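You operate a simulated robot arm through the tools that you are given. There is no shell and no other tool.

The job below is to be done with a simulated two-armed robot. You get a single attempt, and the scene is never put back.

JOB
Fit the plate and set the overflow pipe as the test card says.
Fine: tighten both screws; free the yellow screw before sliding the overflow pipe.

Only the result counts: the job must be done as asked and must still hold three seconds after the hand-in. Knocking over, shifting, dropping, spilling or breaking anything else fails it.

ROBOT AND FRAMES
Two 7-joint arms with fingered hands on one trunk that stands fixed in place. Base frame: the origin is at the foot of the trunk, x ahead of it, y to its left, z up; the work surface is at about z = 900. Readings come in mm, degrees, newtons and seconds.
The left shoulder is at [70, 165, 1318], the right one opposite. With the tool pointing down near the work surface each hand reaches from about 100 to 940 mm from the base axis, measured 20 degrees to its own side. Payload 4.1 kg a hand.
The TCP of each hand is the grasp point between the finger pads, 32 mm short of the fingertips. In the tool frame z runs along the fingers and y along their closing line. The gripper opens to 108 mm; its body begins 38 mm behind the TCP. The gripper is a hand of 4 fingers: y runs from the thumb to the fingers, the wrist lies at [-16, -108, -186] in the tool frame, and closing takes about 1.5 s.
Orientation is that of the tool frame in the base frame, as a unit quaternion [w, x, y, z]. With the fingers straight down and the wrist toward the robot, the tool's x, y and z point along [0, 1, 0], [1, 0, 0] and [0, 0, -1] of the base frame.

CONTROLS
- The arms move only by the tool drive_tool. It takes "left_moves", "right_moves" or both (then of equal length, played together; a hand with none holds still); each is a list of rows, each an object of numbers (a shift or turn left out is 0, a gripper value left out holds the last): "tx", "ty", "tz": the shift along the base's x, y, z in mm; "wx", "wy", "wz": the turn, a rotation vector about the base's x, y, z in degrees. In form: [{"tx": .., "ty": .., "tz": .., "wx": .., "wy": .., "wz": ..}, ...]. A call has 1 to 20 rows; each row shifts and turns the commanded pose from where the row before left it. "left_grip" and "right_grip" are, for a hand that has rows, the gripper command, from -1 (shut) to 1 (fully open), values between in proportion, set as the call begins (left out, the last holds). A row lasts 0.2 s, in which the tool goes at most 50 mm and 8.6 degrees; a call with a longer step from one row to the next is refused whole, and so is a gripper value outside its range. Where a pose cannot be reached the arm comes as near as it can. A force on the tool above 60 N (or 10 N above the force at the start of the call, whichever is more), or a blocked arm, ends the call early, and 0.2 s more pass. The fingers move at their own pace (about 45 mm/s each) and stop on an object; they squeeze with about 29 N. The grip force told is the motor's: it shows also when the fingers shut on nothing. Time passes only in rows, and 0.2 s behind the last, so rows that do not move let the fingers close. It gives the time, the measured TCP pose, the force on the tool (base axes), the opening and the grip force at its end, in the units of the frame above (readings bear some noise), with the torque about the TCP (base axes, N m) and any sound that the robot's microphone picked up, and new pictures: "show" is both (left out), scene, wrist or none (wrist: the cameras of the hands that moved).
- Cameras (640 x 400 px; columns grow to the right, rows downward): "scene" is now at [116.3, -62.1, 1560.7]; the picture's right is [-0.68, -0.73, 0.00], its down [-0.32, 0.29, -0.90] and it looks along [0.66, -0.61, -0.43] (base axes); focal length 277 px, centre (320, 200). "left" rides on the left gripper at [-64, -93, -131] in its tool frame; the picture's right is [-0.80, -0.28, 0.53], its down [0.55, -0.71, 0.45] and it looks along [0.25, 0.65, 0.72] (tool axes); focal length 247 px, centre (320, 200). "right" rides on the right gripper at [64, -93, -131] in its tool frame; the picture's right is [-0.80, 0.28, -0.53], its down [-0.55, -0.71, 0.45] and it looks along [-0.25, 0.65, 0.72] (tool axes); focal length 247 px, centre (320, 200). There is no depth. A picture from a camera that has moved, and an enlarged one, comes with that camera's place and axes in the base frame and with its lens.
- lift_body(by): slides the trunk up (or, below 0, down) by that many mm; the arms and the scene camera ride with it, the base frame stays. It gives what a move gives, with no picture.
- set_fingers(index, middle, ring, thumb_bend, hand): sets how far each is bent, from 0 (flat) to 1 (curled in); at 0.3 the hand is open as for a grip, at 0.7 the pads meet at the TCP. One left out holds its place. A second passes; each finger stops where it meets its share of the squeeze, and holds until it gets a number again. A gripper value or a shape takes the hand back. It gives what a move gives, with no picture; readings hold the bend of each and the force on the fingers (four entries, about 0 where the hand has none), thumb and palm.
- grasp_type(shape, hand): the hand has 4 fingers and takes this shape, open, in about a second: jaw (thumb against the fingers, like two jaws); tri (thumb and two fingers); tip (a fingertip pinch); poke (one finger out to press); point (the index stretched); flat (the hand flat); cup (the hand cupped); fist (a fist). The gripper value then closes the fingers along that shape, each until it touches; the sizes above hold for jaw. It gives what a move gives, with no picture.
- turn_head(pan, tilt): turns the head with the scene camera to pan (to the left, within 86 degrees either way) and tilt (down, from -29 to 69), counted from straight ahead of the robot. It gives what a move gives, and a new picture of the scene camera.
- inspect(camera, box): a new picture of the part [left, top, right, bottom] of that camera's present view, enlarged. No time passes.
- finish_job(): hands the job in; it is judged then, once.

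Nothing tells you positions but the pictures and the camera data. Unless the task says otherwise, let go and move clear before handing in.

The tools are called after "Call:" by a JSON object that holds its "op" and its "data". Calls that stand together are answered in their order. drive_tool: Moves the arms, as the interface text tells. Its arguments: {"type":"object","properties":{"left_moves":{"type":"array","items":{"type":"object","properties":{"tx":{"type":"number"},"ty":{"type":"number"},"tz":{"type":"number"},"wx":{"type":"number"},"wy":{"type":"number"},"wz":{"type":"number"}}}},"left_grip":{"type":"number"},"right_moves":{"type":"array","items":{"type":"object","properties":{"tx":{"type":"number"},"ty":{"type":"number"},"tz":{"type":"number"},"wx":{"type":"number"},"wy":{"type":"number"},"wz":{"type":"number"}}}},"right_grip":{"type":"number"},"show":{"type":"string","enum":["both","scene","wrist","none"]}},"required":[]} The other tools are called the same way: lift_body (by) moves the trunk up or down; grasp_type (shape, hand) gives the hand a shape; set_fingers (index, middle, ring, thumb_bend, hand) moves the fingers one by one; turn_head (pan, tilt) turns the head that bears the scene camera; inspect (camera, box) takes an enlarged picture of a part of a camera's view; finish_job () hands the job in.

At the start:

```text
time_s: 0.0
left_eef_pos: [565.5, -87.7, 1463.0]
left_tcp_rot: [0.001, 0.707, 0.707, -0.001]
left_wrist_force: [-0.3, -0.9, 0.5]
left_torque: [-0.03, -0.03, -0.04]
left_width: 107.5
left_finger_force: 0.0
left_shape: jaw
left_bend: [0.3, 0.3, 0.3, 0.3]
left_finger forces: [0.0, 0.1, 0.1, 0.0, 0.0, 0.0]
right_eef_pos: [396.0, -552.3, 1486.9]
right_tcp_rot: [0.001, 0.707, 0.707, 0.0]
right_wrist_force: [0.1, 0.3, 0.4]
right_torque: [0.0, 0.01, 0.01]
right_width: 107.7
right_finger_force: 0.0
right_shape: jaw
right_bend: [0.3, 0.3, 0.3, 0.3]
right_finger forces: [0.0, 0.0, 0.0, 0.0, 0.1, 0.0]
trunk travel left (down, up): [-825.0, 115.0]
head pan, tilt (commanded): [-42.9, 25.6]
```

scene: 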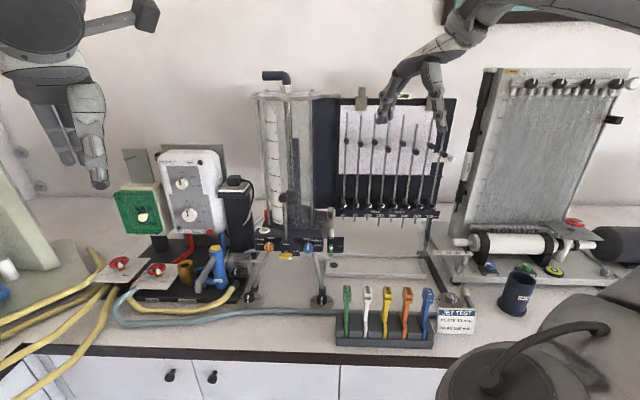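
right: 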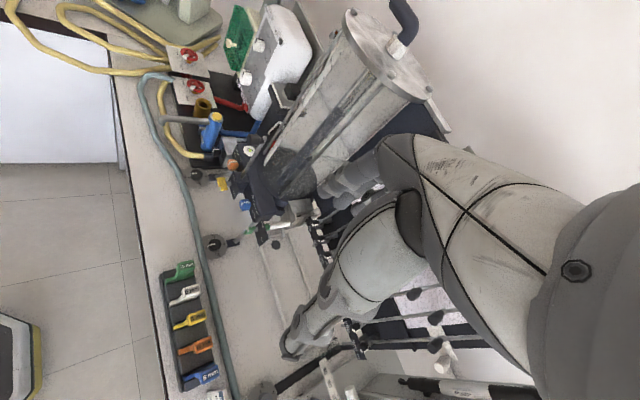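
left: 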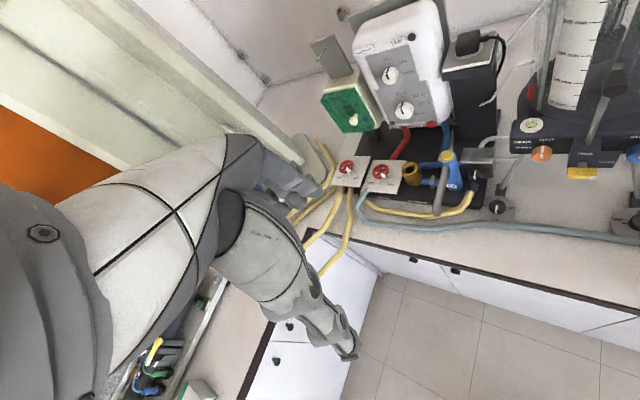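

I see a lab bench with a jet-trajectory apparatus, a rack of coloured orifice plates/keys, and a card reading "JET TEST". I'll look closely at the card, the rack and the apparatus first.

Call:
{"op": "inspect", "data": {"camera": "scene", "box": [420, 280, 500, 340]}}

Call:
{"op": "inspect", "data": {"camera": "scene", "box": [320, 270, 480, 370]}}

Call:
{"op": "inspect", "data": {"camera": "scene", "box": [230, 190, 390, 310]}}

Call:
{"op": "inspect", "data": {"camera": "scene", "box": [230, 60, 390, 260]}}

```text
6.67 times, centred on (460, 310) of scene
camera zoom: at [116.3, -62.1, 1560.7], right [-0.68, -0.73, 0.0], down [-0.32, 0.29, -0.9], along [0.66, -0.61, -0.43], focal length 1849 px, centre (-613, -533)
```

zoom: 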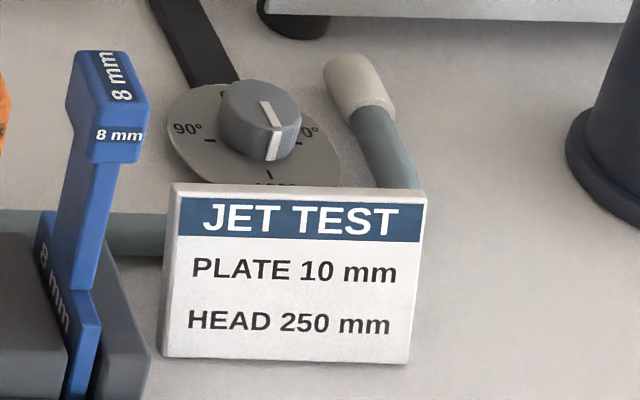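

```text
4.00 times, centred on (400, 320) of scene
camera zoom: at [116.3, -62.1, 1560.7], right [-0.68, -0.73, 0.0], down [-0.32, 0.29, -0.9], along [0.66, -0.61, -0.43], focal length 1110 px, centre (0, -280)
```

zoom: 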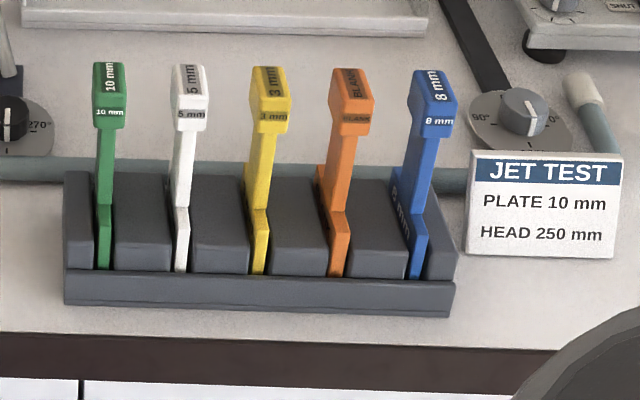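

```text
3.33 times, centred on (310, 250) of scene
camera zoom: at [116.3, -62.1, 1560.7], right [-0.68, -0.73, 0.0], down [-0.32, 0.29, -0.9], along [0.66, -0.61, -0.43], focal length 925 px, centre (353, 33)
```

zoom: 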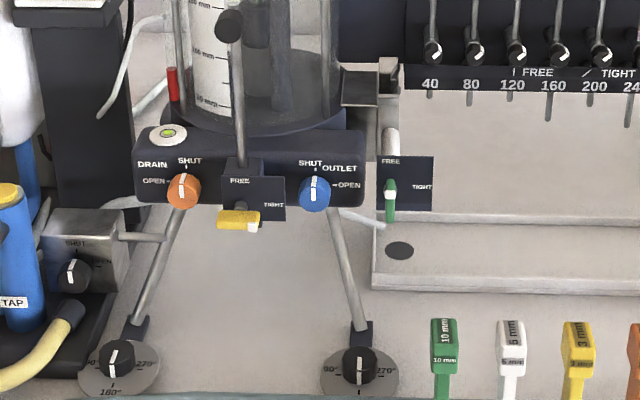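

```text
2.00 times, centred on (310, 160) of scene
camera zoom: at [116.3, -62.1, 1560.7], right [-0.68, -0.73, 0.0], down [-0.32, 0.29, -0.9], along [0.66, -0.61, -0.43], focal length 555 px, centre (340, 280)
```

zoom: 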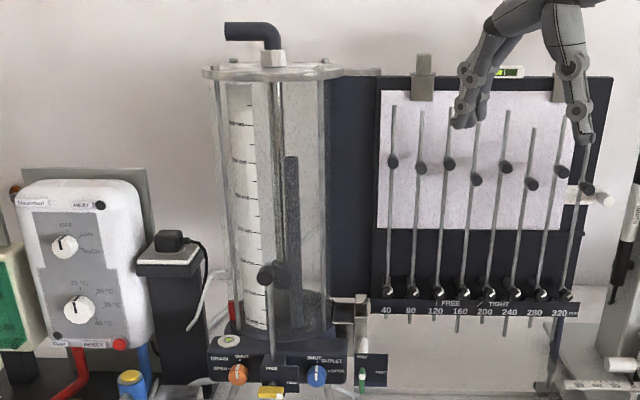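

The card says PLATE 10 mm (the green one in the rack) and HEAD 250 mm; the yellow screw seems at TIGHT and the green screw at FREE. I'll zoom the hand cameras to locate everything more exactly.

Call:
{"op": "inspect", "data": {"camera": "right", "box": [180, 100, 340, 260]}}

Call:
{"op": "inspect", "data": {"camera": "left", "box": [480, 60, 640, 240]}}

Call:
{"op": "inspect", "data": {"camera": "scene", "box": [250, 60, 330, 160]}}

Call:
{"op": "inspect", "data": {"camera": "scene", "box": [250, 150, 330, 250]}}

Call:
{"op": "inspect", "data": {"camera": "scene", "box": [310, 190, 360, 250]}}

```text
2.50 times, centred on (260, 180) of right
camera zoom: at [303.6, -487.6, 1619.3], right [0.28, -0.8, 0.53], down [-0.71, -0.55, -0.45], along [0.65, -0.25, -0.72], focal length 617 px, centre (470, 250)
```

zoom: 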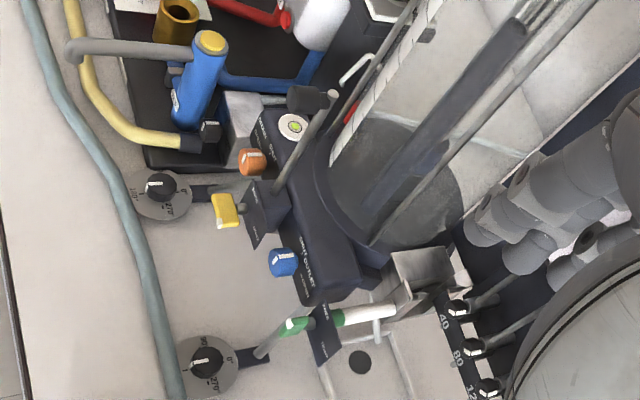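

```text
2.22 times, centred on (560, 150) of left
camera zoom: at [474.5, -151.2, 1595.2], right [-0.28, -0.8, -0.53], down [-0.71, 0.55, -0.45], along [0.65, 0.25, -0.72], focal length 549 px, centre (-213, 311)
```

zoom: 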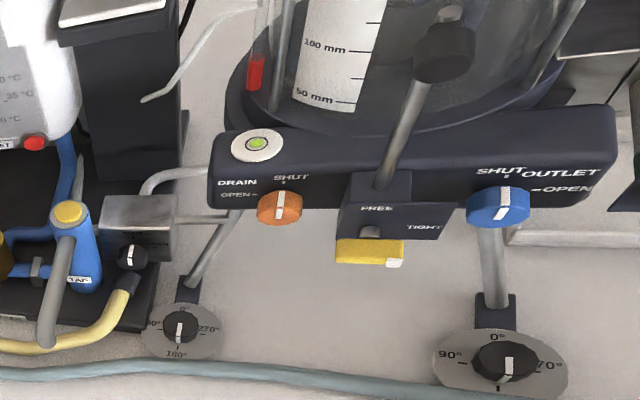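

```text
4.00 times, centred on (290, 110) of scene
camera zoom: at [116.3, -62.1, 1560.7], right [-0.68, -0.73, 0.0], down [-0.32, 0.29, -0.9], along [0.66, -0.61, -0.43], focal length 1110 px, centre (440, 560)
```

zoom: 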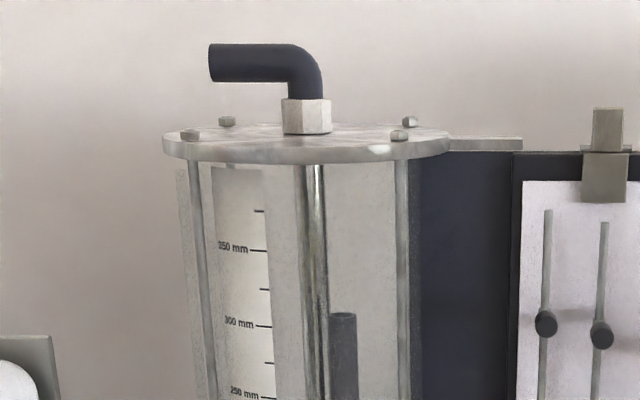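

```text
4.00 times, centred on (290, 200) of scene
camera zoom: at [116.3, -62.1, 1560.7], right [-0.68, -0.73, 0.0], down [-0.32, 0.29, -0.9], along [0.66, -0.61, -0.43], focal length 1110 px, centre (440, 200)
```

zoom: 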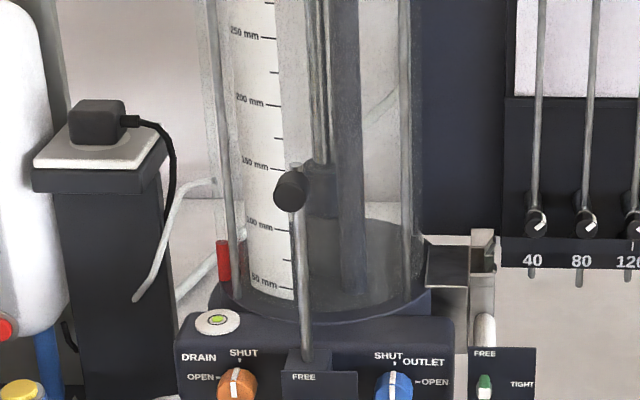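

```text
6.67 times, centred on (335, 220) of scene
camera zoom: at [116.3, -62.1, 1560.7], right [-0.68, -0.73, 0.0], down [-0.32, 0.29, -0.9], along [0.66, -0.61, -0.43], focal length 1849 px, centre (220, 67)
```

zoom: 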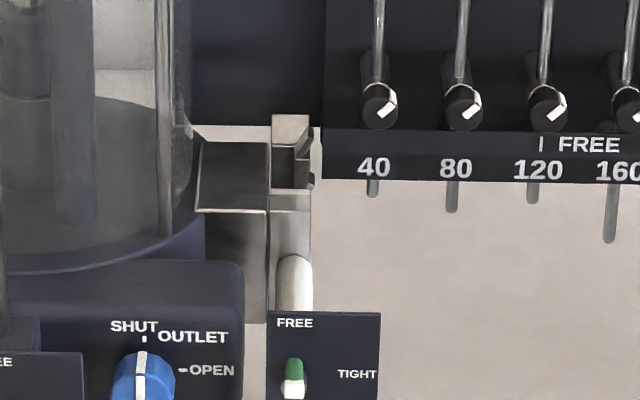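

The apparatus faces the robot diagonally, with its front panel near (680, -460, 1080). The overflow rod knob is near (664, -438, 1254) and the rack near (380, -550). I'll bring the left hand's camera level with the 250 mm mark (z about 1331) to read the scale.

Call:
{"op": "drive_tool", "data": {"left_moves": [{"tx": -0.7, "ty": -15.1, "tz": -10.3, "wz": -8.25}, {"tx": -0.7, "ty": -15.1, "tz": -10.3, "wz": -8.25}, {"tx": -0.7, "ty": -15.1, "tz": -10.3, "wz": -8.25}, {"tx": -0.7, "ty": -15.1, "tz": -10.3, "wz": -8.25}, {"tx": -0.7, "ty": -15.1, "tz": -10.3, "wz": -8.25}, {"tx": -0.7, "ty": -15.1, "tz": -10.3, "wz": -8.25}, {"tx": -0.7, "ty": -15.1, "tz": -10.3, "wz": -8.25}, {"tx": -0.7, "ty": -15.1, "tz": -10.3, "wz": -8.25}, {"tx": -0.7, "ty": -15.1, "tz": -10.3, "wx": -5.42, "wy": -5.42}, {"tx": -0.7, "ty": -15.1, "tz": -10.3, "wx": -5.42, "wy": -5.42}, {"tx": -0.7, "ty": -15.1, "tz": -10.3, "wx": -5.42, "wy": -5.42}, {"tx": -0.7, "ty": -15.1, "tz": -10.3, "wx": -5.42, "wy": -5.42}, {"tx": -0.7, "ty": -15.1, "tz": -10.3, "wx": -5.42, "wy": -5.42}, {"tx": -0.7, "ty": -15.1, "tz": -10.3, "wx": -5.42, "wy": -5.42}], "show": "both"}}

```text
time_s: 3.0
left_eef_pos: [556.4, -299.9, 1319.1]
left_tcp_rot: [0.329, 0.9, 0.191, 0.212]
left_wrist_force: [0.0, 0.0, -0.5]
left_torque: [0.02, 0.01, 0.0]
left_width: 107.8
left_finger_force: 0.0
left_shape: jaw
left_bend: [0.3, 0.3, 0.3, 0.3]
left_finger forces: [0.0, 0.0, 0.0, 0.0, 0.0, 0.1]
right_eef_pos: [397.2, -552.1, 1486.5]
right_tcp_rot: [0.0, 0.706, 0.708, 0.0]
right_wrist_force: [0.1, -0.3, -0.4]
right_torque: [0.03, 0.0, 0.0]
right_width: 107.3
right_finger_force: 0.1
right_shape: jaw
right_bend: [0.3, 0.3, 0.3, 0.3]
right_finger forces: [0.0, 0.0, 0.0, 0.0, 0.0, 0.0]
trunk travel left (down, up): [-825.0, 115.0]
head pan, tilt (commanded): [-42.9, 25.6]
camera scene: at [116.5, -63.1, 1560.7], right [-0.68, -0.73, 0.0], down [-0.32, 0.29, -0.9], along [0.66, -0.61, -0.43], focal length 277 px, centre (320, 200)
camera left: at [417.6, -197.8, 1331.4], right [-0.45, -0.46, -0.76], down [0.54, 0.54, -0.64], along [0.71, -0.71, 0.0], focal length 247 px, centre (320, 200)
```

scene: 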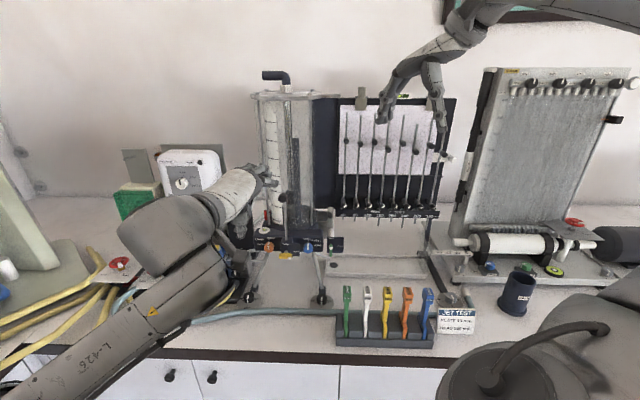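
left: 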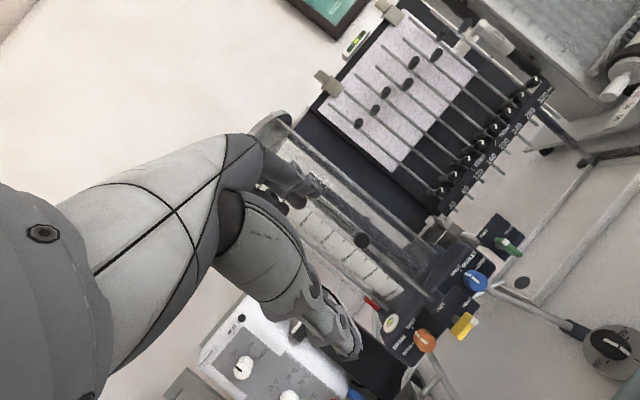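

The left camera is level with the tank, but the fingers hide part of the scale. I'll zoom in on what shows.

Call:
{"op": "inspect", "data": {"camera": "left", "box": [250, 100, 410, 300]}}

Call:
{"op": "inspect", "data": {"camera": "left", "box": [380, 180, 540, 380]}}

```text
2.00 times, centred on (330, 200) of left
camera zoom: at [417.6, -197.8, 1331.4], right [-0.45, -0.46, -0.76], down [0.54, 0.54, -0.64], along [0.71, -0.71, 0.0], focal length 494 px, centre (300, 200)
```

zoom: 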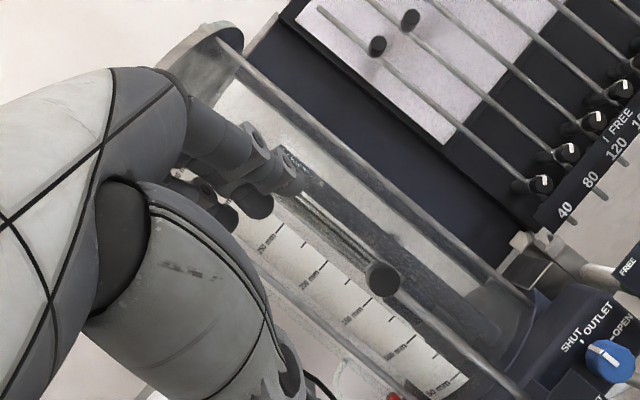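

```text
2.00 times, centred on (460, 280) of left
camera zoom: at [417.6, -197.8, 1331.4], right [-0.45, -0.46, -0.76], down [0.54, 0.54, -0.64], along [0.71, -0.71, 0.0], focal length 494 px, centre (40, 40)
```

zoom: 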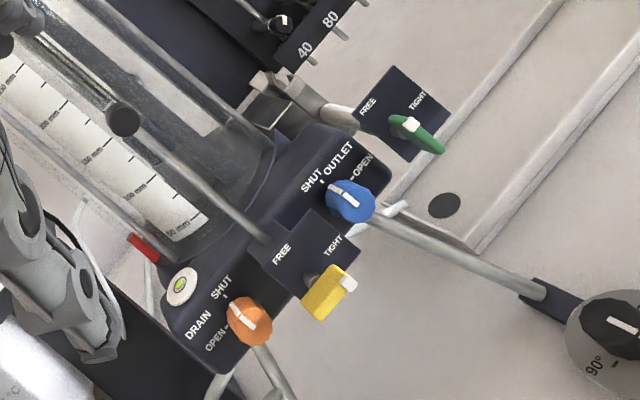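

I'll roll and yaw the left camera so the tank stands upright in the clear right half of its view, still level with z = 1331.

Call:
{"op": "drive_tool", "data": {"left_moves": [{"tx": 2.6, "ty": 5.4, "tz": -1.75, "wx": -5.86, "wy": 5.86}, {"tx": 2.6, "ty": 5.4, "tz": -1.75, "wx": -5.86, "wy": 5.86}, {"tx": 2.6, "ty": 5.4, "tz": -1.75, "wx": -5.86, "wy": 5.86}, {"tx": 2.6, "ty": 5.4, "tz": -1.75, "wx": -5.86, "wy": 5.86}, {"tx": 2.6, "ty": 5.4, "tz": -1.75, "wx": -5.86, "wy": 5.86}, {"tx": 2.6, "ty": 5.4, "tz": -1.75, "wx": -5.86, "wy": 5.86}, {"tx": 2.6, "ty": 5.4, "tz": -1.75, "wz": 8}, {"tx": 2.6, "ty": 5.4, "tz": -1.75, "wz": 8}, {"tx": 2.6, "ty": 5.4, "tz": -1.75, "wz": 8}], "show": "both"}}

```text
time_s: 5.0
left_eef_pos: [627.4, -194.0, 1270.4]
left_tcp_rot: [0.489, 0.714, 0.499, 0.042]
left_wrist_force: [-0.1, 0.5, 0.3]
left_torque: [-0.02, 0.02, 0.0]
left_width: 107.6
left_finger_force: 0.1
left_shape: jaw
left_bend: [0.3, 0.3, 0.3, 0.3]
left_finger forces: [0.0, 0.1, 0.1, 0.0, 0.1, 0.0]
right_eef_pos: [397.4, -550.6, 1488.0]
right_tcp_rot: [0.0, 0.707, 0.708, -0.001]
right_wrist_force: [0.3, 0.9, -0.3]
right_torque: [-0.03, 0.04, -0.02]
right_width: 107.7
right_finger_force: 0.2
right_shape: jaw
right_bend: [0.3, 0.3, 0.3, 0.3]
right_finger forces: [0.0, 0.0, 0.0, 0.1, 0.0, 0.0]
trunk travel left (down, up): [-825.0, 115.0]
head pan, tilt (commanded): [-42.9, 25.6]
stopped in row 9 (left hand): the arm was blocked; the commanded pose is now the measured one
camera scene: at [117.0, -60.9, 1560.7], right [-0.68, -0.73, 0.0], down [-0.32, 0.29, -0.9], along [0.66, -0.61, -0.43], focal length 277 px, centre (320, 200)
camera left: at [461.2, -154.5, 1296.9], right [-0.29, -0.94, -0.14], down [0.05, 0.14, -0.99], along [0.95, -0.3, 0.0], focal length 247 px, centre (320, 200)
```

scene: 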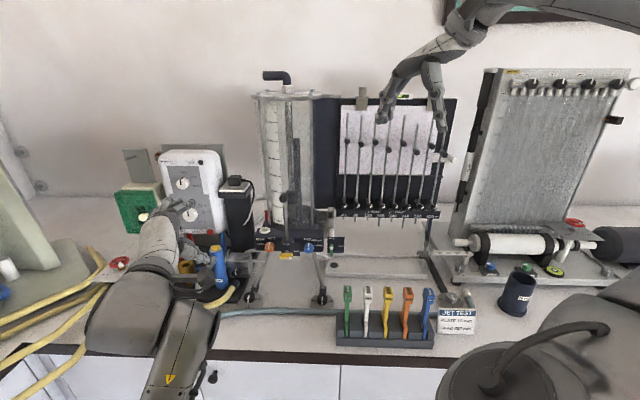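
left: 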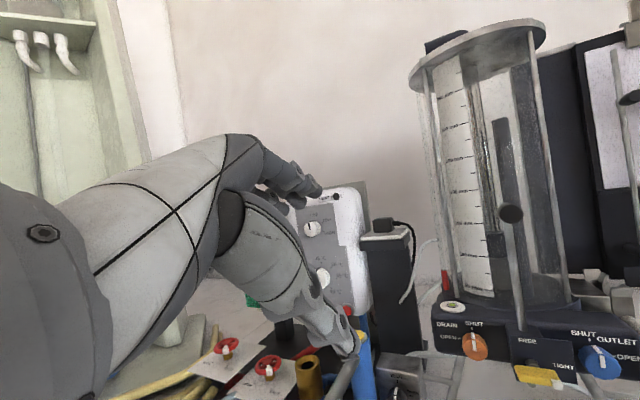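

The left arm hit a limit of its own (no contact force shows), but the tank is now in clear view. I'll zoom in on the scale and pipe.

Call:
{"op": "inspect", "data": {"camera": "left", "box": [420, 20, 580, 180]}}

Call:
{"op": "inspect", "data": {"camera": "left", "box": [420, 160, 580, 320]}}

Call:
{"op": "inspect", "data": {"camera": "left", "box": [480, 250, 640, 400]}}

Call:
{"op": "inspect", "data": {"camera": "scene", "box": [255, 190, 355, 265]}}

Call:
{"op": "inspect", "data": {"camera": "right", "box": [200, 130, 320, 270]}}

```text
2.50 times, centred on (500, 100) of left
camera zoom: at [461.2, -154.5, 1296.9], right [-0.29, -0.94, -0.14], down [0.05, 0.14, -0.99], along [0.95, -0.3, 0.0], focal length 617 px, centre (-130, 450)
```

zoom: 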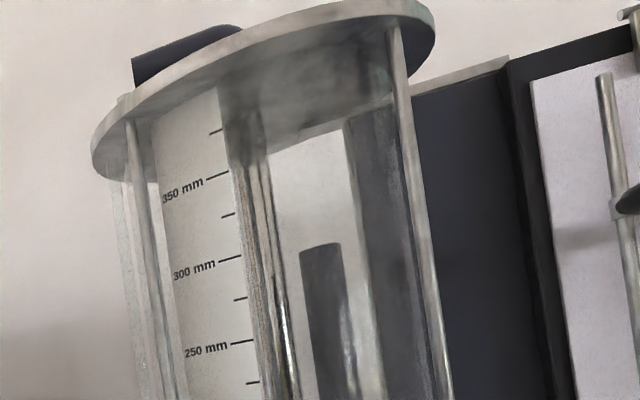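

```text
2.50 times, centred on (500, 240) of left
camera zoom: at [461.2, -154.5, 1296.9], right [-0.29, -0.94, -0.14], down [0.05, 0.14, -0.99], along [0.95, -0.3, 0.0], focal length 617 px, centre (-130, 100)
```

zoom: 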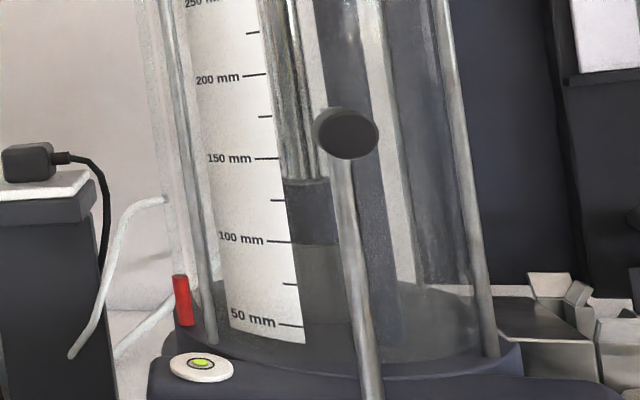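

```text
2.67 times, centred on (560, 325) of left
camera zoom: at [461.2, -154.5, 1296.9], right [-0.29, -0.94, -0.14], down [0.05, 0.14, -0.99], along [0.95, -0.3, 0.0], focal length 659 px, centre (-320, -133)
```

zoom: 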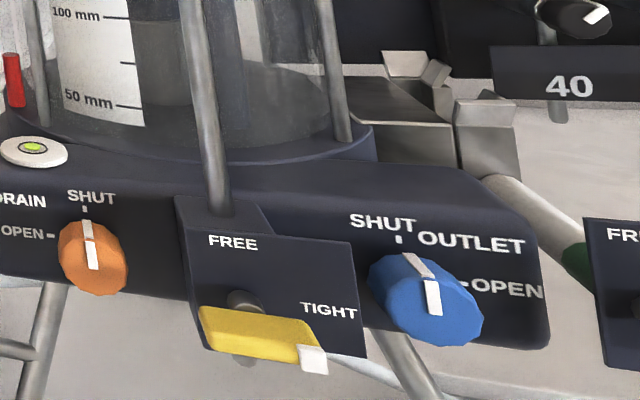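

```text
5.33 times, centred on (305, 228) of scene
camera zoom: at [117.0, -60.9, 1560.7], right [-0.68, -0.73, 0.0], down [-0.32, 0.29, -0.9], along [0.66, -0.61, -0.43], focal length 1479 px, centre (400, 53)
```

zoom: 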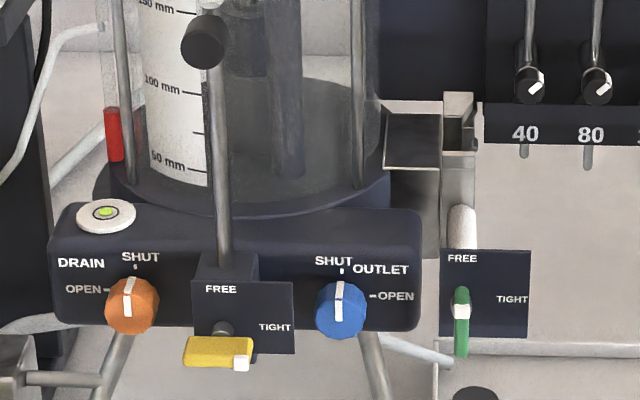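

```text
2.86 times, centred on (260, 200) of right
camera zoom: at [304.5, -486.2, 1619.5], right [0.28, -0.8, 0.53], down [-0.71, -0.55, -0.45], along [0.65, -0.25, -0.72], focal length 706 px, centre (491, 200)
```

zoom: 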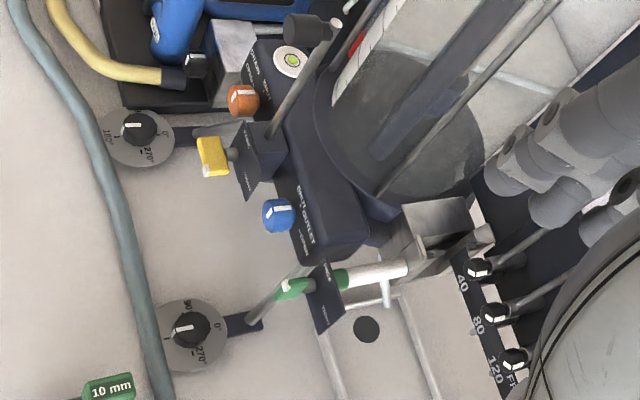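

I measured the scale: the 250 mm tick is at z about 1330, and the overflow pipe top is at about 1382 (roughly 300 mm). The yellow bar is centred near (653, -426, 1078), pointing to TIGHT. Next I'll test in free space whether the right hand can point horizontally at the apparatus.

Call:
{"op": "drive_tool", "data": {"right_moves": [{"tx": 5.7, "ty": 11.6, "tz": -16.9, "wz": -7.5}, {"tx": 5.7, "ty": 11.6, "tz": -16.9, "wz": -7.5}, {"tx": 5.7, "ty": 11.6, "tz": -16.9, "wz": -7.5}, {"tx": 5.7, "ty": 11.6, "tz": -16.9, "wz": -7.5}, {"tx": 5.7, "ty": 11.6, "tz": -16.9, "wz": -7.5}, {"tx": 5.7, "ty": 11.6, "tz": -16.9, "wz": -7.5}, {"tx": 5.7, "ty": 11.6, "tz": -16.9, "wx": -5.79, "wy": -5.79}, {"tx": 5.7, "ty": 11.6, "tz": -16.9, "wx": -5.79, "wy": -5.79}, {"tx": 5.7, "ty": 11.6, "tz": -16.9, "wx": -5.79, "wy": -5.79}, {"tx": 5.7, "ty": 11.6, "tz": -16.9, "wx": -5.79, "wy": -5.79}, {"tx": 5.7, "ty": 11.6, "tz": -16.9, "wx": -5.79, "wy": -5.79}, {"tx": 5.7, "ty": 11.6, "tz": -16.9, "wx": -5.79, "wy": -5.79}, {"tx": 5.7, "ty": 11.6, "tz": -16.9, "wx": -5.79, "wy": -5.79}, {"tx": 5.7, "ty": 11.6, "tz": -16.9, "wx": -5.79, "wy": -5.79}, {"tx": 5.7, "ty": 11.6, "tz": -16.9, "wx": -5.79, "wy": -5.79}, {"tx": 5.7, "ty": 11.6, "tz": -16.9, "wx": -5.79, "wy": -5.79}, {"tx": 5.7, "ty": 11.6, "tz": -16.9, "wx": -5.79, "wy": -5.79}], "show": "both"}}

```text
time_s: 8.6
left_eef_pos: [628.5, -194.1, 1269.7]
left_tcp_rot: [0.489, 0.713, 0.5, 0.042]
left_wrist_force: [0.0, 0.0, 0.3]
left_torque: [-0.01, -0.04, -0.02]
left_width: 108.0
left_finger_force: 0.2
left_shape: jaw
left_bend: [0.3, 0.3, 0.3, 0.3]
left_finger forces: [0.1, 0.1, 0.0, 0.0, 0.1, 0.0]
right_eef_pos: [600.0, -551.7, 1300.9]
right_tcp_rot: [0.65, 0.655, 0.276, 0.269]
right_wrist_force: [0.4, -0.2, 0.0]
right_torque: [0.01, 0.0, -0.03]
right_width: 107.9
right_finger_force: 0.0
right_shape: jaw
right_bend: [0.3, 0.3, 0.3, 0.3]
right_finger forces: [0.1, 0.0, 0.1, 0.1, 0.0, 0.1]
right hand out of reach, approached as far as the arm can: row 8, 9, 10, 11, 14, 15, 16, 17
trunk travel left (down, up): [-825.0, 115.0]
head pan, tilt (commanded): [-42.9, 25.6]
camera scene: at [117.6, -61.4, 1560.5], right [-0.68, -0.73, 0.0], down [-0.32, 0.29, -0.9], along [0.66, -0.61, -0.43], focal length 277 px, centre (320, 200)
camera right: at [551.0, -413.6, 1211.1], right [-0.94, -0.19, 0.29], down [-0.08, -0.7, -0.71], along [0.34, -0.68, 0.64], focal length 247 px, centre (320, 200)
```

scene: 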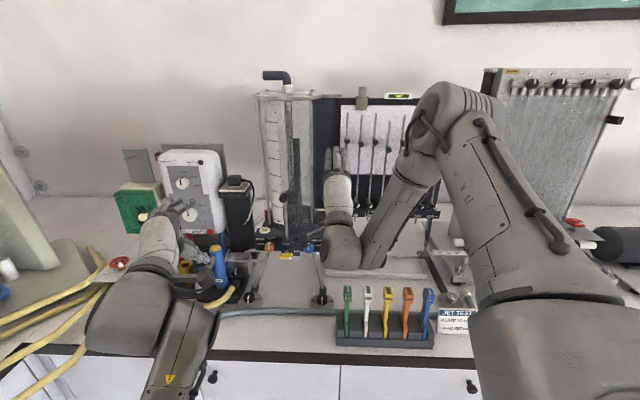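
right: 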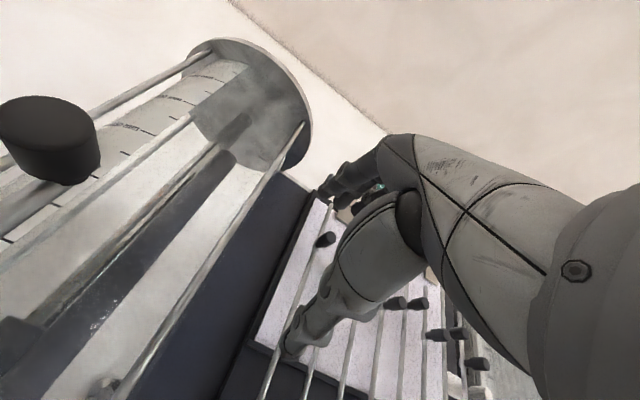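

The horizontal pose worked in orientation but was too folded, so the hand ended up further out than asked. No force shows. I'll send a null move to check whether the commanded pose is still the unreachable one before I back off.

Call:
{"op": "drive_tool", "data": {"right_moves": [{"tx": 0}], "show": "wrist"}}

Call:
{"op": "inspect", "data": {"camera": "scene", "box": [290, 120, 450, 280]}}

Call:
{"op": "inspect", "data": {"camera": "left", "box": [480, 100, 640, 300]}}

```text
time_s: 9.0
left_eef_pos: [626.8, -195.8, 1271.1]
left_tcp_rot: [0.49, 0.713, 0.499, 0.042]
left_wrist_force: [-0.5, 0.1, -0.9]
left_torque: [0.02, 0.01, -0.05]
left_width: 107.7
left_finger_force: 0.1
left_shape: jaw
left_bend: [0.3, 0.3, 0.3, 0.3]
left_finger forces: [0.0, 0.1, 0.1, 0.0, 0.0, 0.0]
right_eef_pos: [598.3, -552.6, 1301.9]
right_tcp_rot: [0.65, 0.655, 0.275, 0.269]
right_wrist_force: [0.5, 0.6, -1.0]
right_torque: [-0.05, 0.0, -0.01]
right_width: 107.9
right_finger_force: 0.1
right_shape: jaw
right_bend: [0.3, 0.3, 0.3, 0.3]
right_finger forces: [0.1, 0.0, 0.1, 0.1, 0.0, 0.1]
trunk travel left (down, up): [-825.0, 115.0]
head pan, tilt (commanded): [-42.9, 25.6]
camera right: at [549.6, -413.8, 1211.5], right [-0.94, -0.19, 0.29], down [-0.08, -0.7, -0.71], along [0.34, -0.68, 0.64], focal length 247 px, centre (320, 200)
```

right: 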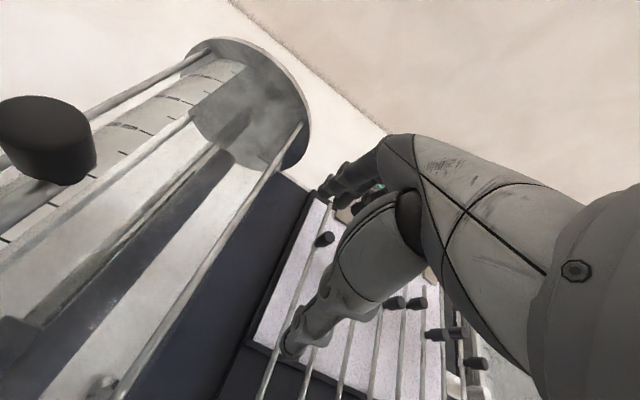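

```text
2.50 times, centred on (370, 200) of scene
camera zoom: at [116.1, -61.8, 1560.7], right [-0.68, -0.73, 0.0], down [-0.32, 0.29, -0.9], along [0.66, -0.61, -0.43], focal length 694 px, centre (195, 200)
```

zoom: 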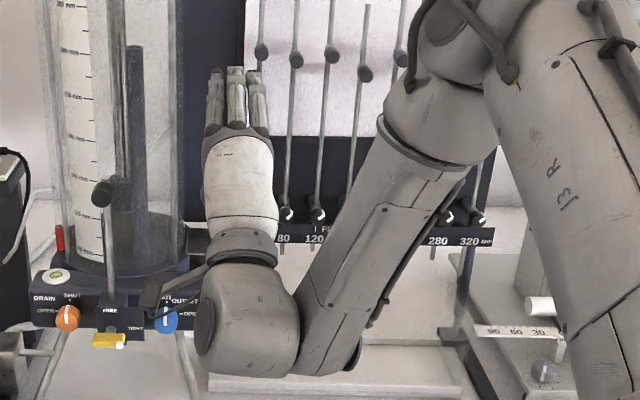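

```text
2.00 times, centred on (560, 200) of left
camera zoom: at [460.4, -155.4, 1297.2], right [-0.29, -0.94, -0.14], down [0.05, 0.14, -0.99], along [0.95, -0.3, 0.0], focal length 494 px, centre (-160, 200)
```

zoom: 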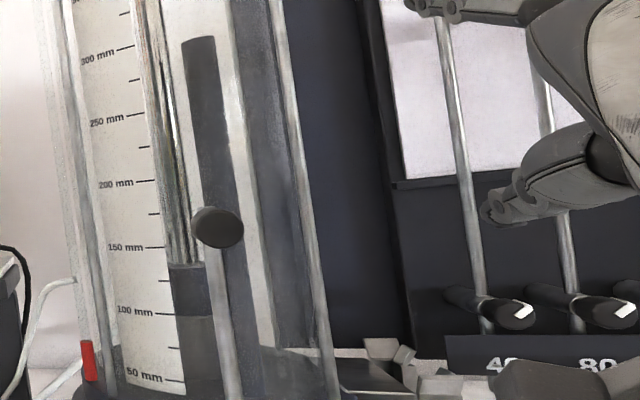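

The commanded pose was reset to where the arm really is. I'll back the right hand away from the board in small steps, then go left and down to a stand-off in front of the yellow screw.

Call:
{"op": "drive_tool", "data": {"right_moves": [{"tx": -13, "ty": 13, "tz": -10}, {"tx": -13, "ty": 13, "tz": -10}, {"tx": -13, "ty": 13, "tz": -10}, {"tx": -13, "ty": 13, "tz": -10}], "show": "scene"}}

```text
time_s: 10.0
left_eef_pos: [627.0, -195.4, 1269.5]
left_tcp_rot: [0.489, 0.714, 0.499, 0.043]
left_wrist_force: [0.1, -0.3, -0.5]
left_torque: [-0.02, -0.01, -0.01]
left_width: 107.7
left_finger_force: 0.1
left_shape: jaw
left_bend: [0.3, 0.3, 0.3, 0.3]
left_finger forces: [0.0, 0.1, 0.0, 0.1, 0.0, 0.0]
right_eef_pos: [601.5, -552.7, 1305.2]
right_tcp_rot: [0.653, 0.654, 0.272, 0.27]
right_wrist_force: [-0.8, 0.0, -0.2]
right_torque: [0.0, -0.02, 0.0]
right_width: 107.9
right_finger_force: 0.1
right_shape: jaw
right_bend: [0.3, 0.3, 0.3, 0.3]
right_finger forces: [0.0, 0.0, 0.0, 0.0, 0.0, 0.0]
right hand out of reach, approached as far as the arm can: row 1, 2, 3, 4
trunk travel left (down, up): [-825.0, 115.0]
head pan, tilt (commanded): [-42.9, 25.6]
camera scene: at [116.3, -62.2, 1560.6], right [-0.68, -0.73, 0.0], down [-0.32, 0.29, -0.9], along [0.66, -0.61, -0.43], focal length 277 px, centre (320, 200)
```

scene: 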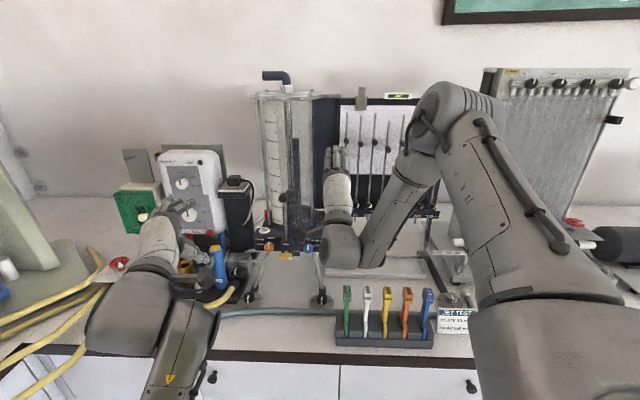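

The arm can't retreat while holding that upright palm-forward pose. A palm-down hand pointing at the apparatus is natural for this arm, so I'll pitch back to that while retreating from the board, and later turn the screws by pushing with a stretched index finger.

Call:
{"op": "drive_tool", "data": {"right_moves": [{"tx": -5, "ty": 5, "wx": 5.8, "wy": 5.8}, {"tx": -5, "ty": 5, "wx": 5.8, "wy": 5.8}, {"tx": -8, "ty": 8, "wx": 5.8, "wy": 5.8}, {"tx": -10, "ty": 10, "wx": 5.8, "wy": 5.8}, {"tx": -12, "ty": 12, "wx": 5.8, "wy": 5.8}], "show": "scene"}}

```text
time_s: 11.2
left_eef_pos: [625.8, -194.7, 1271.0]
left_tcp_rot: [0.49, 0.714, 0.499, 0.042]
left_wrist_force: [-1.5, 0.8, -0.3]
left_torque: [0.0, -0.01, -0.01]
left_width: 107.8
left_finger_force: 0.0
left_shape: jaw
left_bend: [0.3, 0.3, 0.3, 0.3]
left_finger forces: [0.0, 0.1, 0.0, 0.0, 0.1, 0.0]
right_eef_pos: [559.2, -513.1, 1305.3]
right_tcp_rot: [0.383, 0.841, 0.348, 0.159]
right_wrist_force: [0.3, 0.1, 0.7]
right_torque: [0.0, -0.01, -0.02]
right_width: 107.7
right_finger_force: 0.0
right_shape: jaw
right_bend: [0.3, 0.3, 0.3, 0.3]
right_finger forces: [0.0, 0.0, 0.2, 0.0, 0.0, 0.0]
trunk travel left (down, up): [-825.0, 115.0]
head pan, tilt (commanded): [-42.9, 25.6]
camera scene: at [115.1, -61.7, 1560.8], right [-0.68, -0.73, 0.0], down [-0.32, 0.29, -0.9], along [0.66, -0.61, -0.43], focal length 277 px, centre (320, 200)
```

scene: 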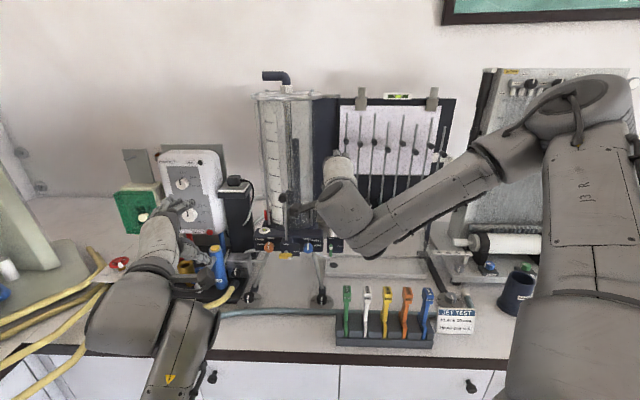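

That works. I'll pitch the rest of the way to palm-down while retreating, then put the right hand in the "point" shape and look at it.

Call:
{"op": "drive_tool", "data": {"right_moves": [{"tx": -14, "ty": 14, "tz": 5, "wx": 5.8, "wy": 5.8}, {"tx": -14, "ty": 14, "tz": 5, "wx": 5.8, "wy": 5.8}, {"tx": -14, "ty": 14, "tz": 5, "wx": 5.8, "wy": 5.8}, {"tx": -14, "ty": 14, "tz": 5, "wx": 5.8, "wy": 5.8}, {"tx": -14, "ty": 14, "tz": 5, "wx": 5.8, "wy": 5.8}], "show": "none"}}

Call:
{"op": "grasp_type", "data": {"shape": "point", "hand": "right"}}

Call:
{"op": "inspect", "data": {"camera": "scene", "box": [0, 0, 640, 400]}}

Call:
{"op": "inspect", "data": {"camera": "right", "box": [0, 0, 640, 400]}}

Call:
{"op": "inspect", "data": {"camera": "left", "box": [0, 0, 640, 400]}}

```text
time_s: 12.4
left_eef_pos: [625.4, -195.4, 1270.4]
left_tcp_rot: [0.489, 0.713, 0.501, 0.044]
left_wrist_force: [0.0, -0.4, -0.7]
left_torque: [-0.01, 0.02, 0.02]
left_width: 108.1
left_finger_force: 0.1
left_shape: jaw
left_bend: [0.3, 0.3, 0.3, 0.3]
left_finger forces: [0.0, 0.0, 0.1, 0.1, 0.0, 0.0]
right_eef_pos: [491.5, -443.4, 1329.1]
right_tcp_rot: [0.065, 0.921, 0.382, 0.026]
right_wrist_force: [0.0, 0.7, -0.4]
right_torque: [0.0, 0.0, -0.01]
right_width: 108.0
right_finger_force: 0.0
right_shape: jaw
right_bend: [0.3, 0.3, 0.3, 0.3]
right_finger forces: [0.0, 0.1, 0.0, 0.0, 0.1, 0.0]
trunk travel left (down, up): [-825.0, 115.0]
head pan, tilt (commanded): [-42.9, 25.6]
```

```text
time_s: 13.3
left_eef_pos: [626.7, -195.4, 1270.3]
left_tcp_rot: [0.489, 0.713, 0.5, 0.043]
left_wrist_force: [-0.8, -0.1, -0.5]
left_torque: [0.04, -0.01, -0.02]
left_width: 107.8
left_finger_force: 0.0
left_shape: jaw
left_bend: [0.3, 0.3, 0.3, 0.3]
left_finger forces: [0.0, 0.0, 0.0, 0.0, 0.0, 0.0]
right_eef_pos: [491.3, -445.5, 1329.0]
right_tcp_rot: [0.065, 0.922, 0.382, 0.027]
right_wrist_force: [0.5, 0.5, -0.2]
right_torque: [0.0, 0.02, -0.01]
right_width: 103.7
right_finger_force: 0.1
right_shape: point
right_bend: [0.19, 1.0, 1.0, 0.98]
right_finger forces: [0.0, 0.0, 0.0, 0.1, 0.1, 0.0]
trunk travel left (down, up): [-825.0, 115.0]
head pan, tilt (commanded): [-42.9, 25.6]
```

```text
1.00 times, centred on (320, 200) of scene (not enlarged: the box is as wide or as high as the picture)
camera zoom: at [116.3, -62.3, 1560.6], right [-0.68, -0.73, 0.0], down [-0.32, 0.29, -0.9], along [0.66, -0.61, -0.43], focal length 277 px, centre (320, 200)
```

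zoom: 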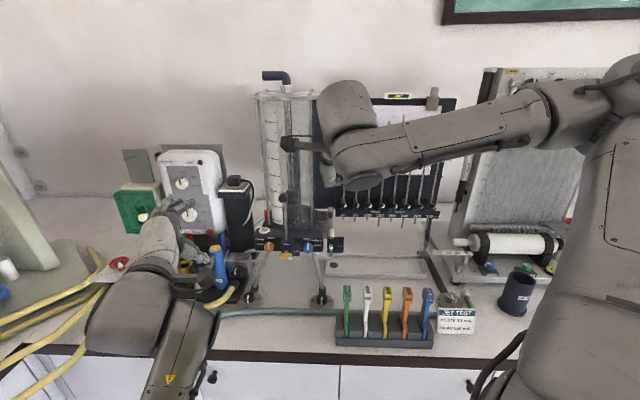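

```text
1.00 times, centred on (320, 200) of right (not enlarged: the box is as wide or as high as the picture)
camera zoom: at [459.3, -321.6, 1447.3], right [-0.42, -0.71, 0.57], down [-0.84, 0.06, -0.54], along [0.35, -0.7, -0.62], focal length 247 px, centre (320, 200)
```

zoom: 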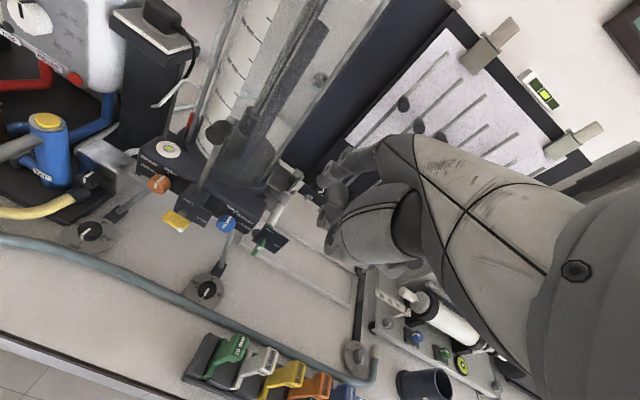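

```text
1.00 times, centred on (320, 200) of left (not enlarged: the box is as wide or as high as the picture)
camera zoom: at [460.5, -155.9, 1297.0], right [-0.29, -0.94, -0.14], down [0.05, 0.14, -0.99], along [0.95, -0.3, 0.0], focal length 247 px, centre (320, 200)
```

zoom: 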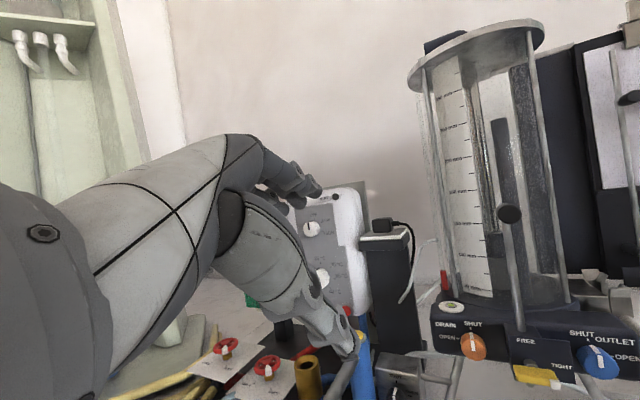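

Now I can see the rack from above. I'll zoom in on the fingers and on the rack, and look at the holder from this angle.

Call:
{"op": "inspect", "data": {"camera": "right", "box": [260, 120, 420, 280]}}

Call:
{"op": "inspect", "data": {"camera": "right", "box": [170, 310, 370, 400]}}

Call:
{"op": "inspect", "data": {"camera": "right", "box": [140, 120, 320, 280]}}

Call:
{"op": "inspect", "data": {"camera": "scene", "box": [270, 60, 400, 200]}}

```text
2.50 times, centred on (340, 200) of right
camera zoom: at [459.3, -321.6, 1447.3], right [-0.42, -0.71, 0.57], down [-0.84, 0.06, -0.54], along [0.35, -0.7, -0.62], focal length 617 px, centre (270, 200)
```

zoom: 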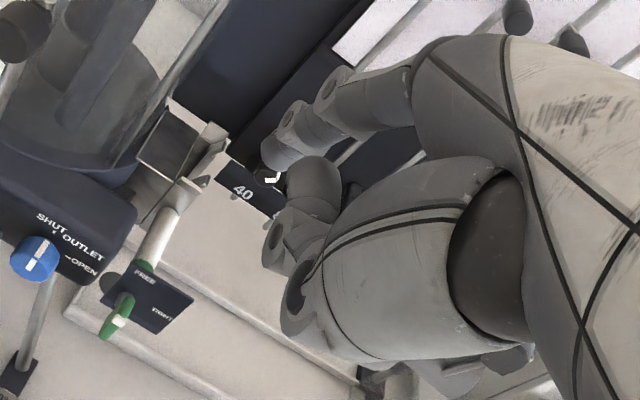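

```text
3.20 times, centred on (270, 355) of right
camera zoom: at [459.3, -321.6, 1447.3], right [-0.42, -0.71, 0.57], down [-0.84, 0.06, -0.54], along [0.35, -0.7, -0.62], focal length 790 px, centre (480, -296)
```

zoom: 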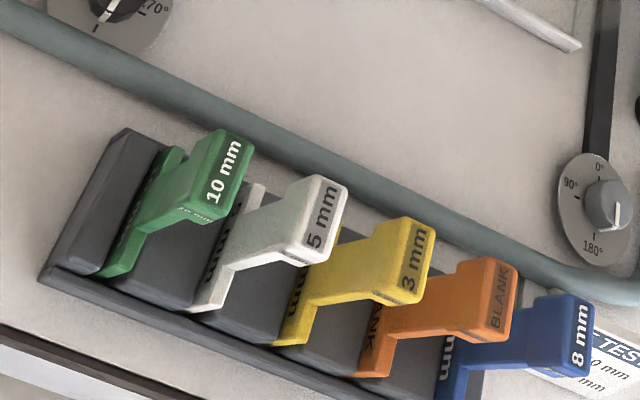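

```text
2.50 times, centred on (230, 200) of right
camera zoom: at [459.3, -321.6, 1447.3], right [-0.42, -0.71, 0.57], down [-0.84, 0.06, -0.54], along [0.35, -0.7, -0.62], focal length 617 px, centre (545, 200)
```

zoom: 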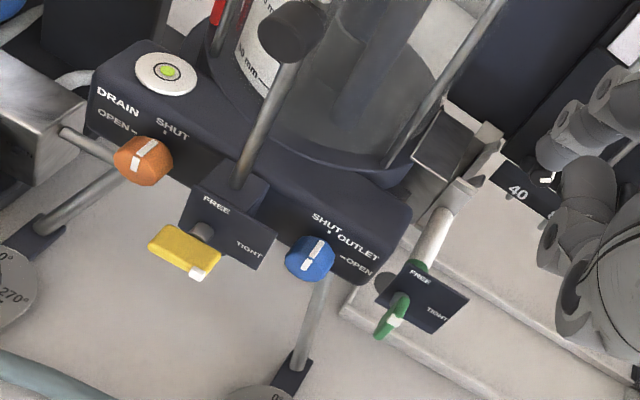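

```text
2.86 times, centred on (335, 130) of scene
camera zoom: at [116.3, -62.3, 1560.6], right [-0.68, -0.73, 0.0], down [-0.32, 0.29, -0.9], along [0.66, -0.61, -0.43], focal length 792 px, centre (277, 400)
```

zoom: 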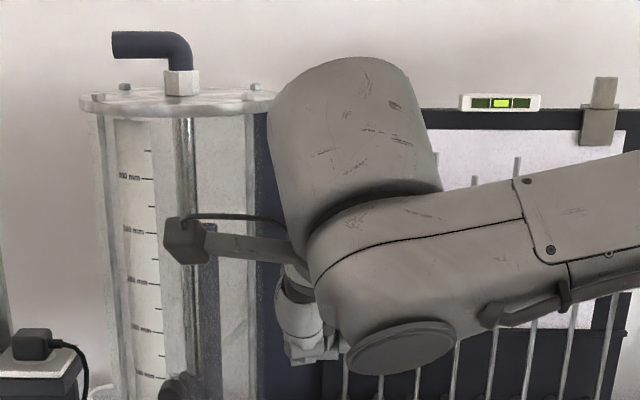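

I'll stretch the index fully so it rests on its stop, and look at where its tip sits.

Call:
{"op": "set_fingers", "data": {"hand": "right", "index": 0}}

Call:
{"op": "inspect", "data": {"camera": "right", "box": [260, 120, 420, 280]}}

```text
time_s: 14.3
left_eef_pos: [626.0, -195.9, 1270.5]
left_tcp_rot: [0.489, 0.714, 0.499, 0.043]
left_wrist_force: [-0.1, -0.3, 0.0]
left_torque: [-0.02, 0.02, 0.01]
left_width: 108.0
left_finger_force: 0.1
left_shape: jaw
left_bend: [0.3, 0.3, 0.3, 0.3]
left_finger forces: [0.1, 0.1, 0.1, 0.0, 0.1, 0.1]
right_eef_pos: [490.9, -445.1, 1330.1]
right_tcp_rot: [0.065, 0.921, 0.382, 0.027]
right_wrist_force: [0.3, 0.1, -0.1]
right_torque: [0.0, 0.01, 0.01]
right_width: 55.2
right_finger_force: 0.0
right_shape: fingers
right_bend: [0.0, 1.0, 1.0, 0.98]
right_finger forces: [0.1, 0.0, 0.1, 0.1, 0.0, 0.1]
trunk travel left (down, up): [-825.0, 115.0]
head pan, tilt (commanded): [-42.9, 25.6]
```

```text
2.50 times, centred on (340, 200) of right
camera zoom: at [459.3, -321.4, 1447.5], right [-0.42, -0.71, 0.57], down [-0.84, 0.06, -0.54], along [0.35, -0.7, -0.62], focal length 617 px, centre (270, 200)
```

zoom: 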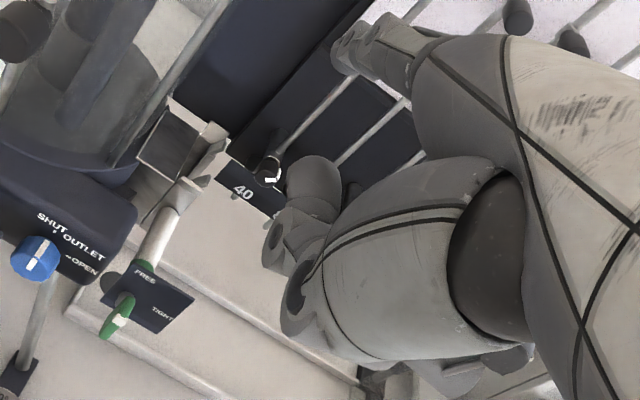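

I'll bring the right hand in front of the yellow screw, well short of it, so the left and scene cameras can show me where the index tip is.

Call:
{"op": "drive_tool", "data": {"right_moves": [{"tx": 10, "ty": 20, "tz": -15, "wx": 1.2, "wy": 1.2}, {"tx": 10, "ty": 20, "tz": -15, "wx": 1.2, "wy": 1.2}, {"tx": 10, "ty": 20, "tz": -15, "wx": 1.2, "wy": 1.2}, {"tx": 10, "ty": 20, "tz": -15, "wx": 1.2, "wy": 1.2}, {"tx": 10, "ty": 20, "tz": -15}, {"tx": 10, "ty": 20, "tz": -15}], "show": "both"}}

Call:
{"op": "inspect", "data": {"camera": "left", "box": [0, 0, 640, 400]}}

```text
time_s: 15.7
left_eef_pos: [627.8, -196.9, 1270.4]
left_tcp_rot: [0.489, 0.714, 0.5, 0.043]
left_wrist_force: [0.4, 0.0, -0.5]
left_torque: [0.01, -0.01, 0.01]
left_width: 107.6
left_finger_force: 0.1
left_shape: jaw
left_bend: [0.3, 0.3, 0.3, 0.3]
left_finger forces: [0.0, 0.0, 0.1, 0.1, 0.1, 0.0]
right_eef_pos: [553.9, -327.0, 1240.3]
right_tcp_rot: [0.009, 0.924, 0.382, 0.003]
right_wrist_force: [0.9, 0.0, 0.3]
right_torque: [0.03, 0.04, 0.01]
right_width: 55.1
right_finger_force: 0.0
right_shape: fingers
right_bend: [0.0, 1.0, 1.0, 0.98]
right_finger forces: [0.1, 0.1, 0.0, 0.1, 0.1, 0.1]
trunk travel left (down, up): [-825.0, 115.0]
head pan, tilt (commanded): [-42.9, 25.6]
camera scene: at [118.2, -62.9, 1560.5], right [-0.68, -0.73, 0.0], down [-0.32, 0.29, -0.9], along [0.66, -0.61, -0.43], focal length 277 px, centre (320, 200)
camera right: at [531.9, -213.3, 1370.1], right [-0.37, -0.76, 0.54], down [-0.88, 0.1, -0.46], along [0.29, -0.65, -0.7], focal length 247 px, centre (320, 200)
```

scene: 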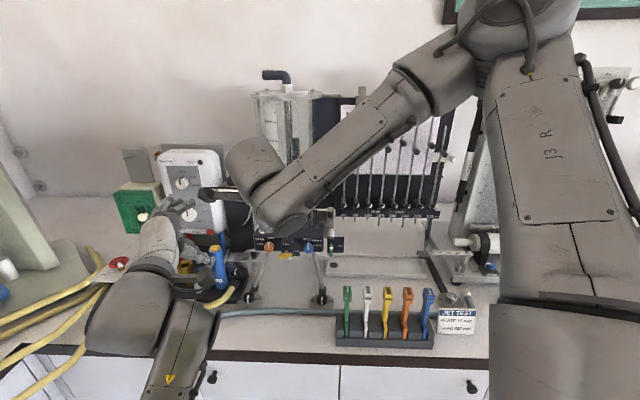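
right: 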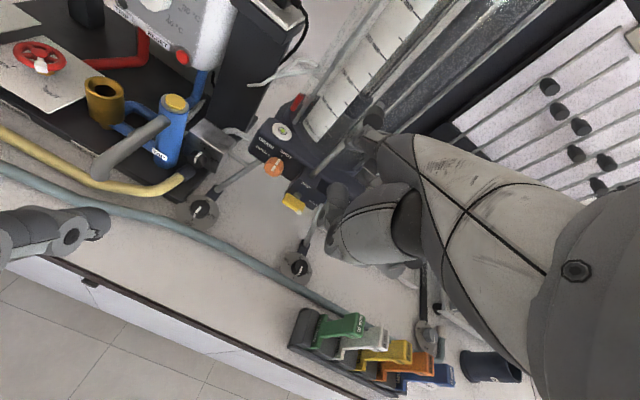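

```text
1.00 times, centred on (320, 200) of left (not enlarged: the box is as wide or as high as the picture)
camera zoom: at [462.1, -156.5, 1296.3], right [-0.29, -0.94, -0.14], down [0.04, 0.14, -0.99], along [0.95, -0.3, 0.0], focal length 247 px, centre (320, 200)
```

zoom: 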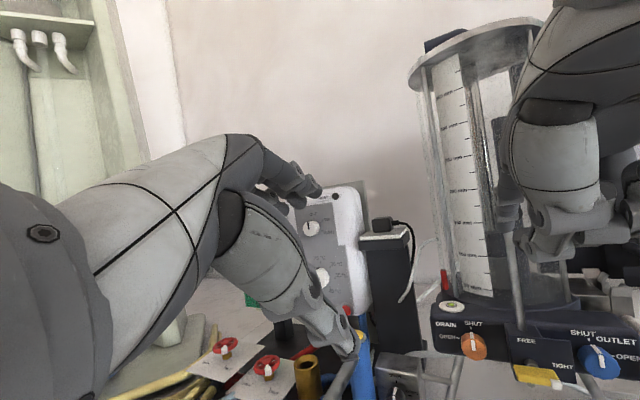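

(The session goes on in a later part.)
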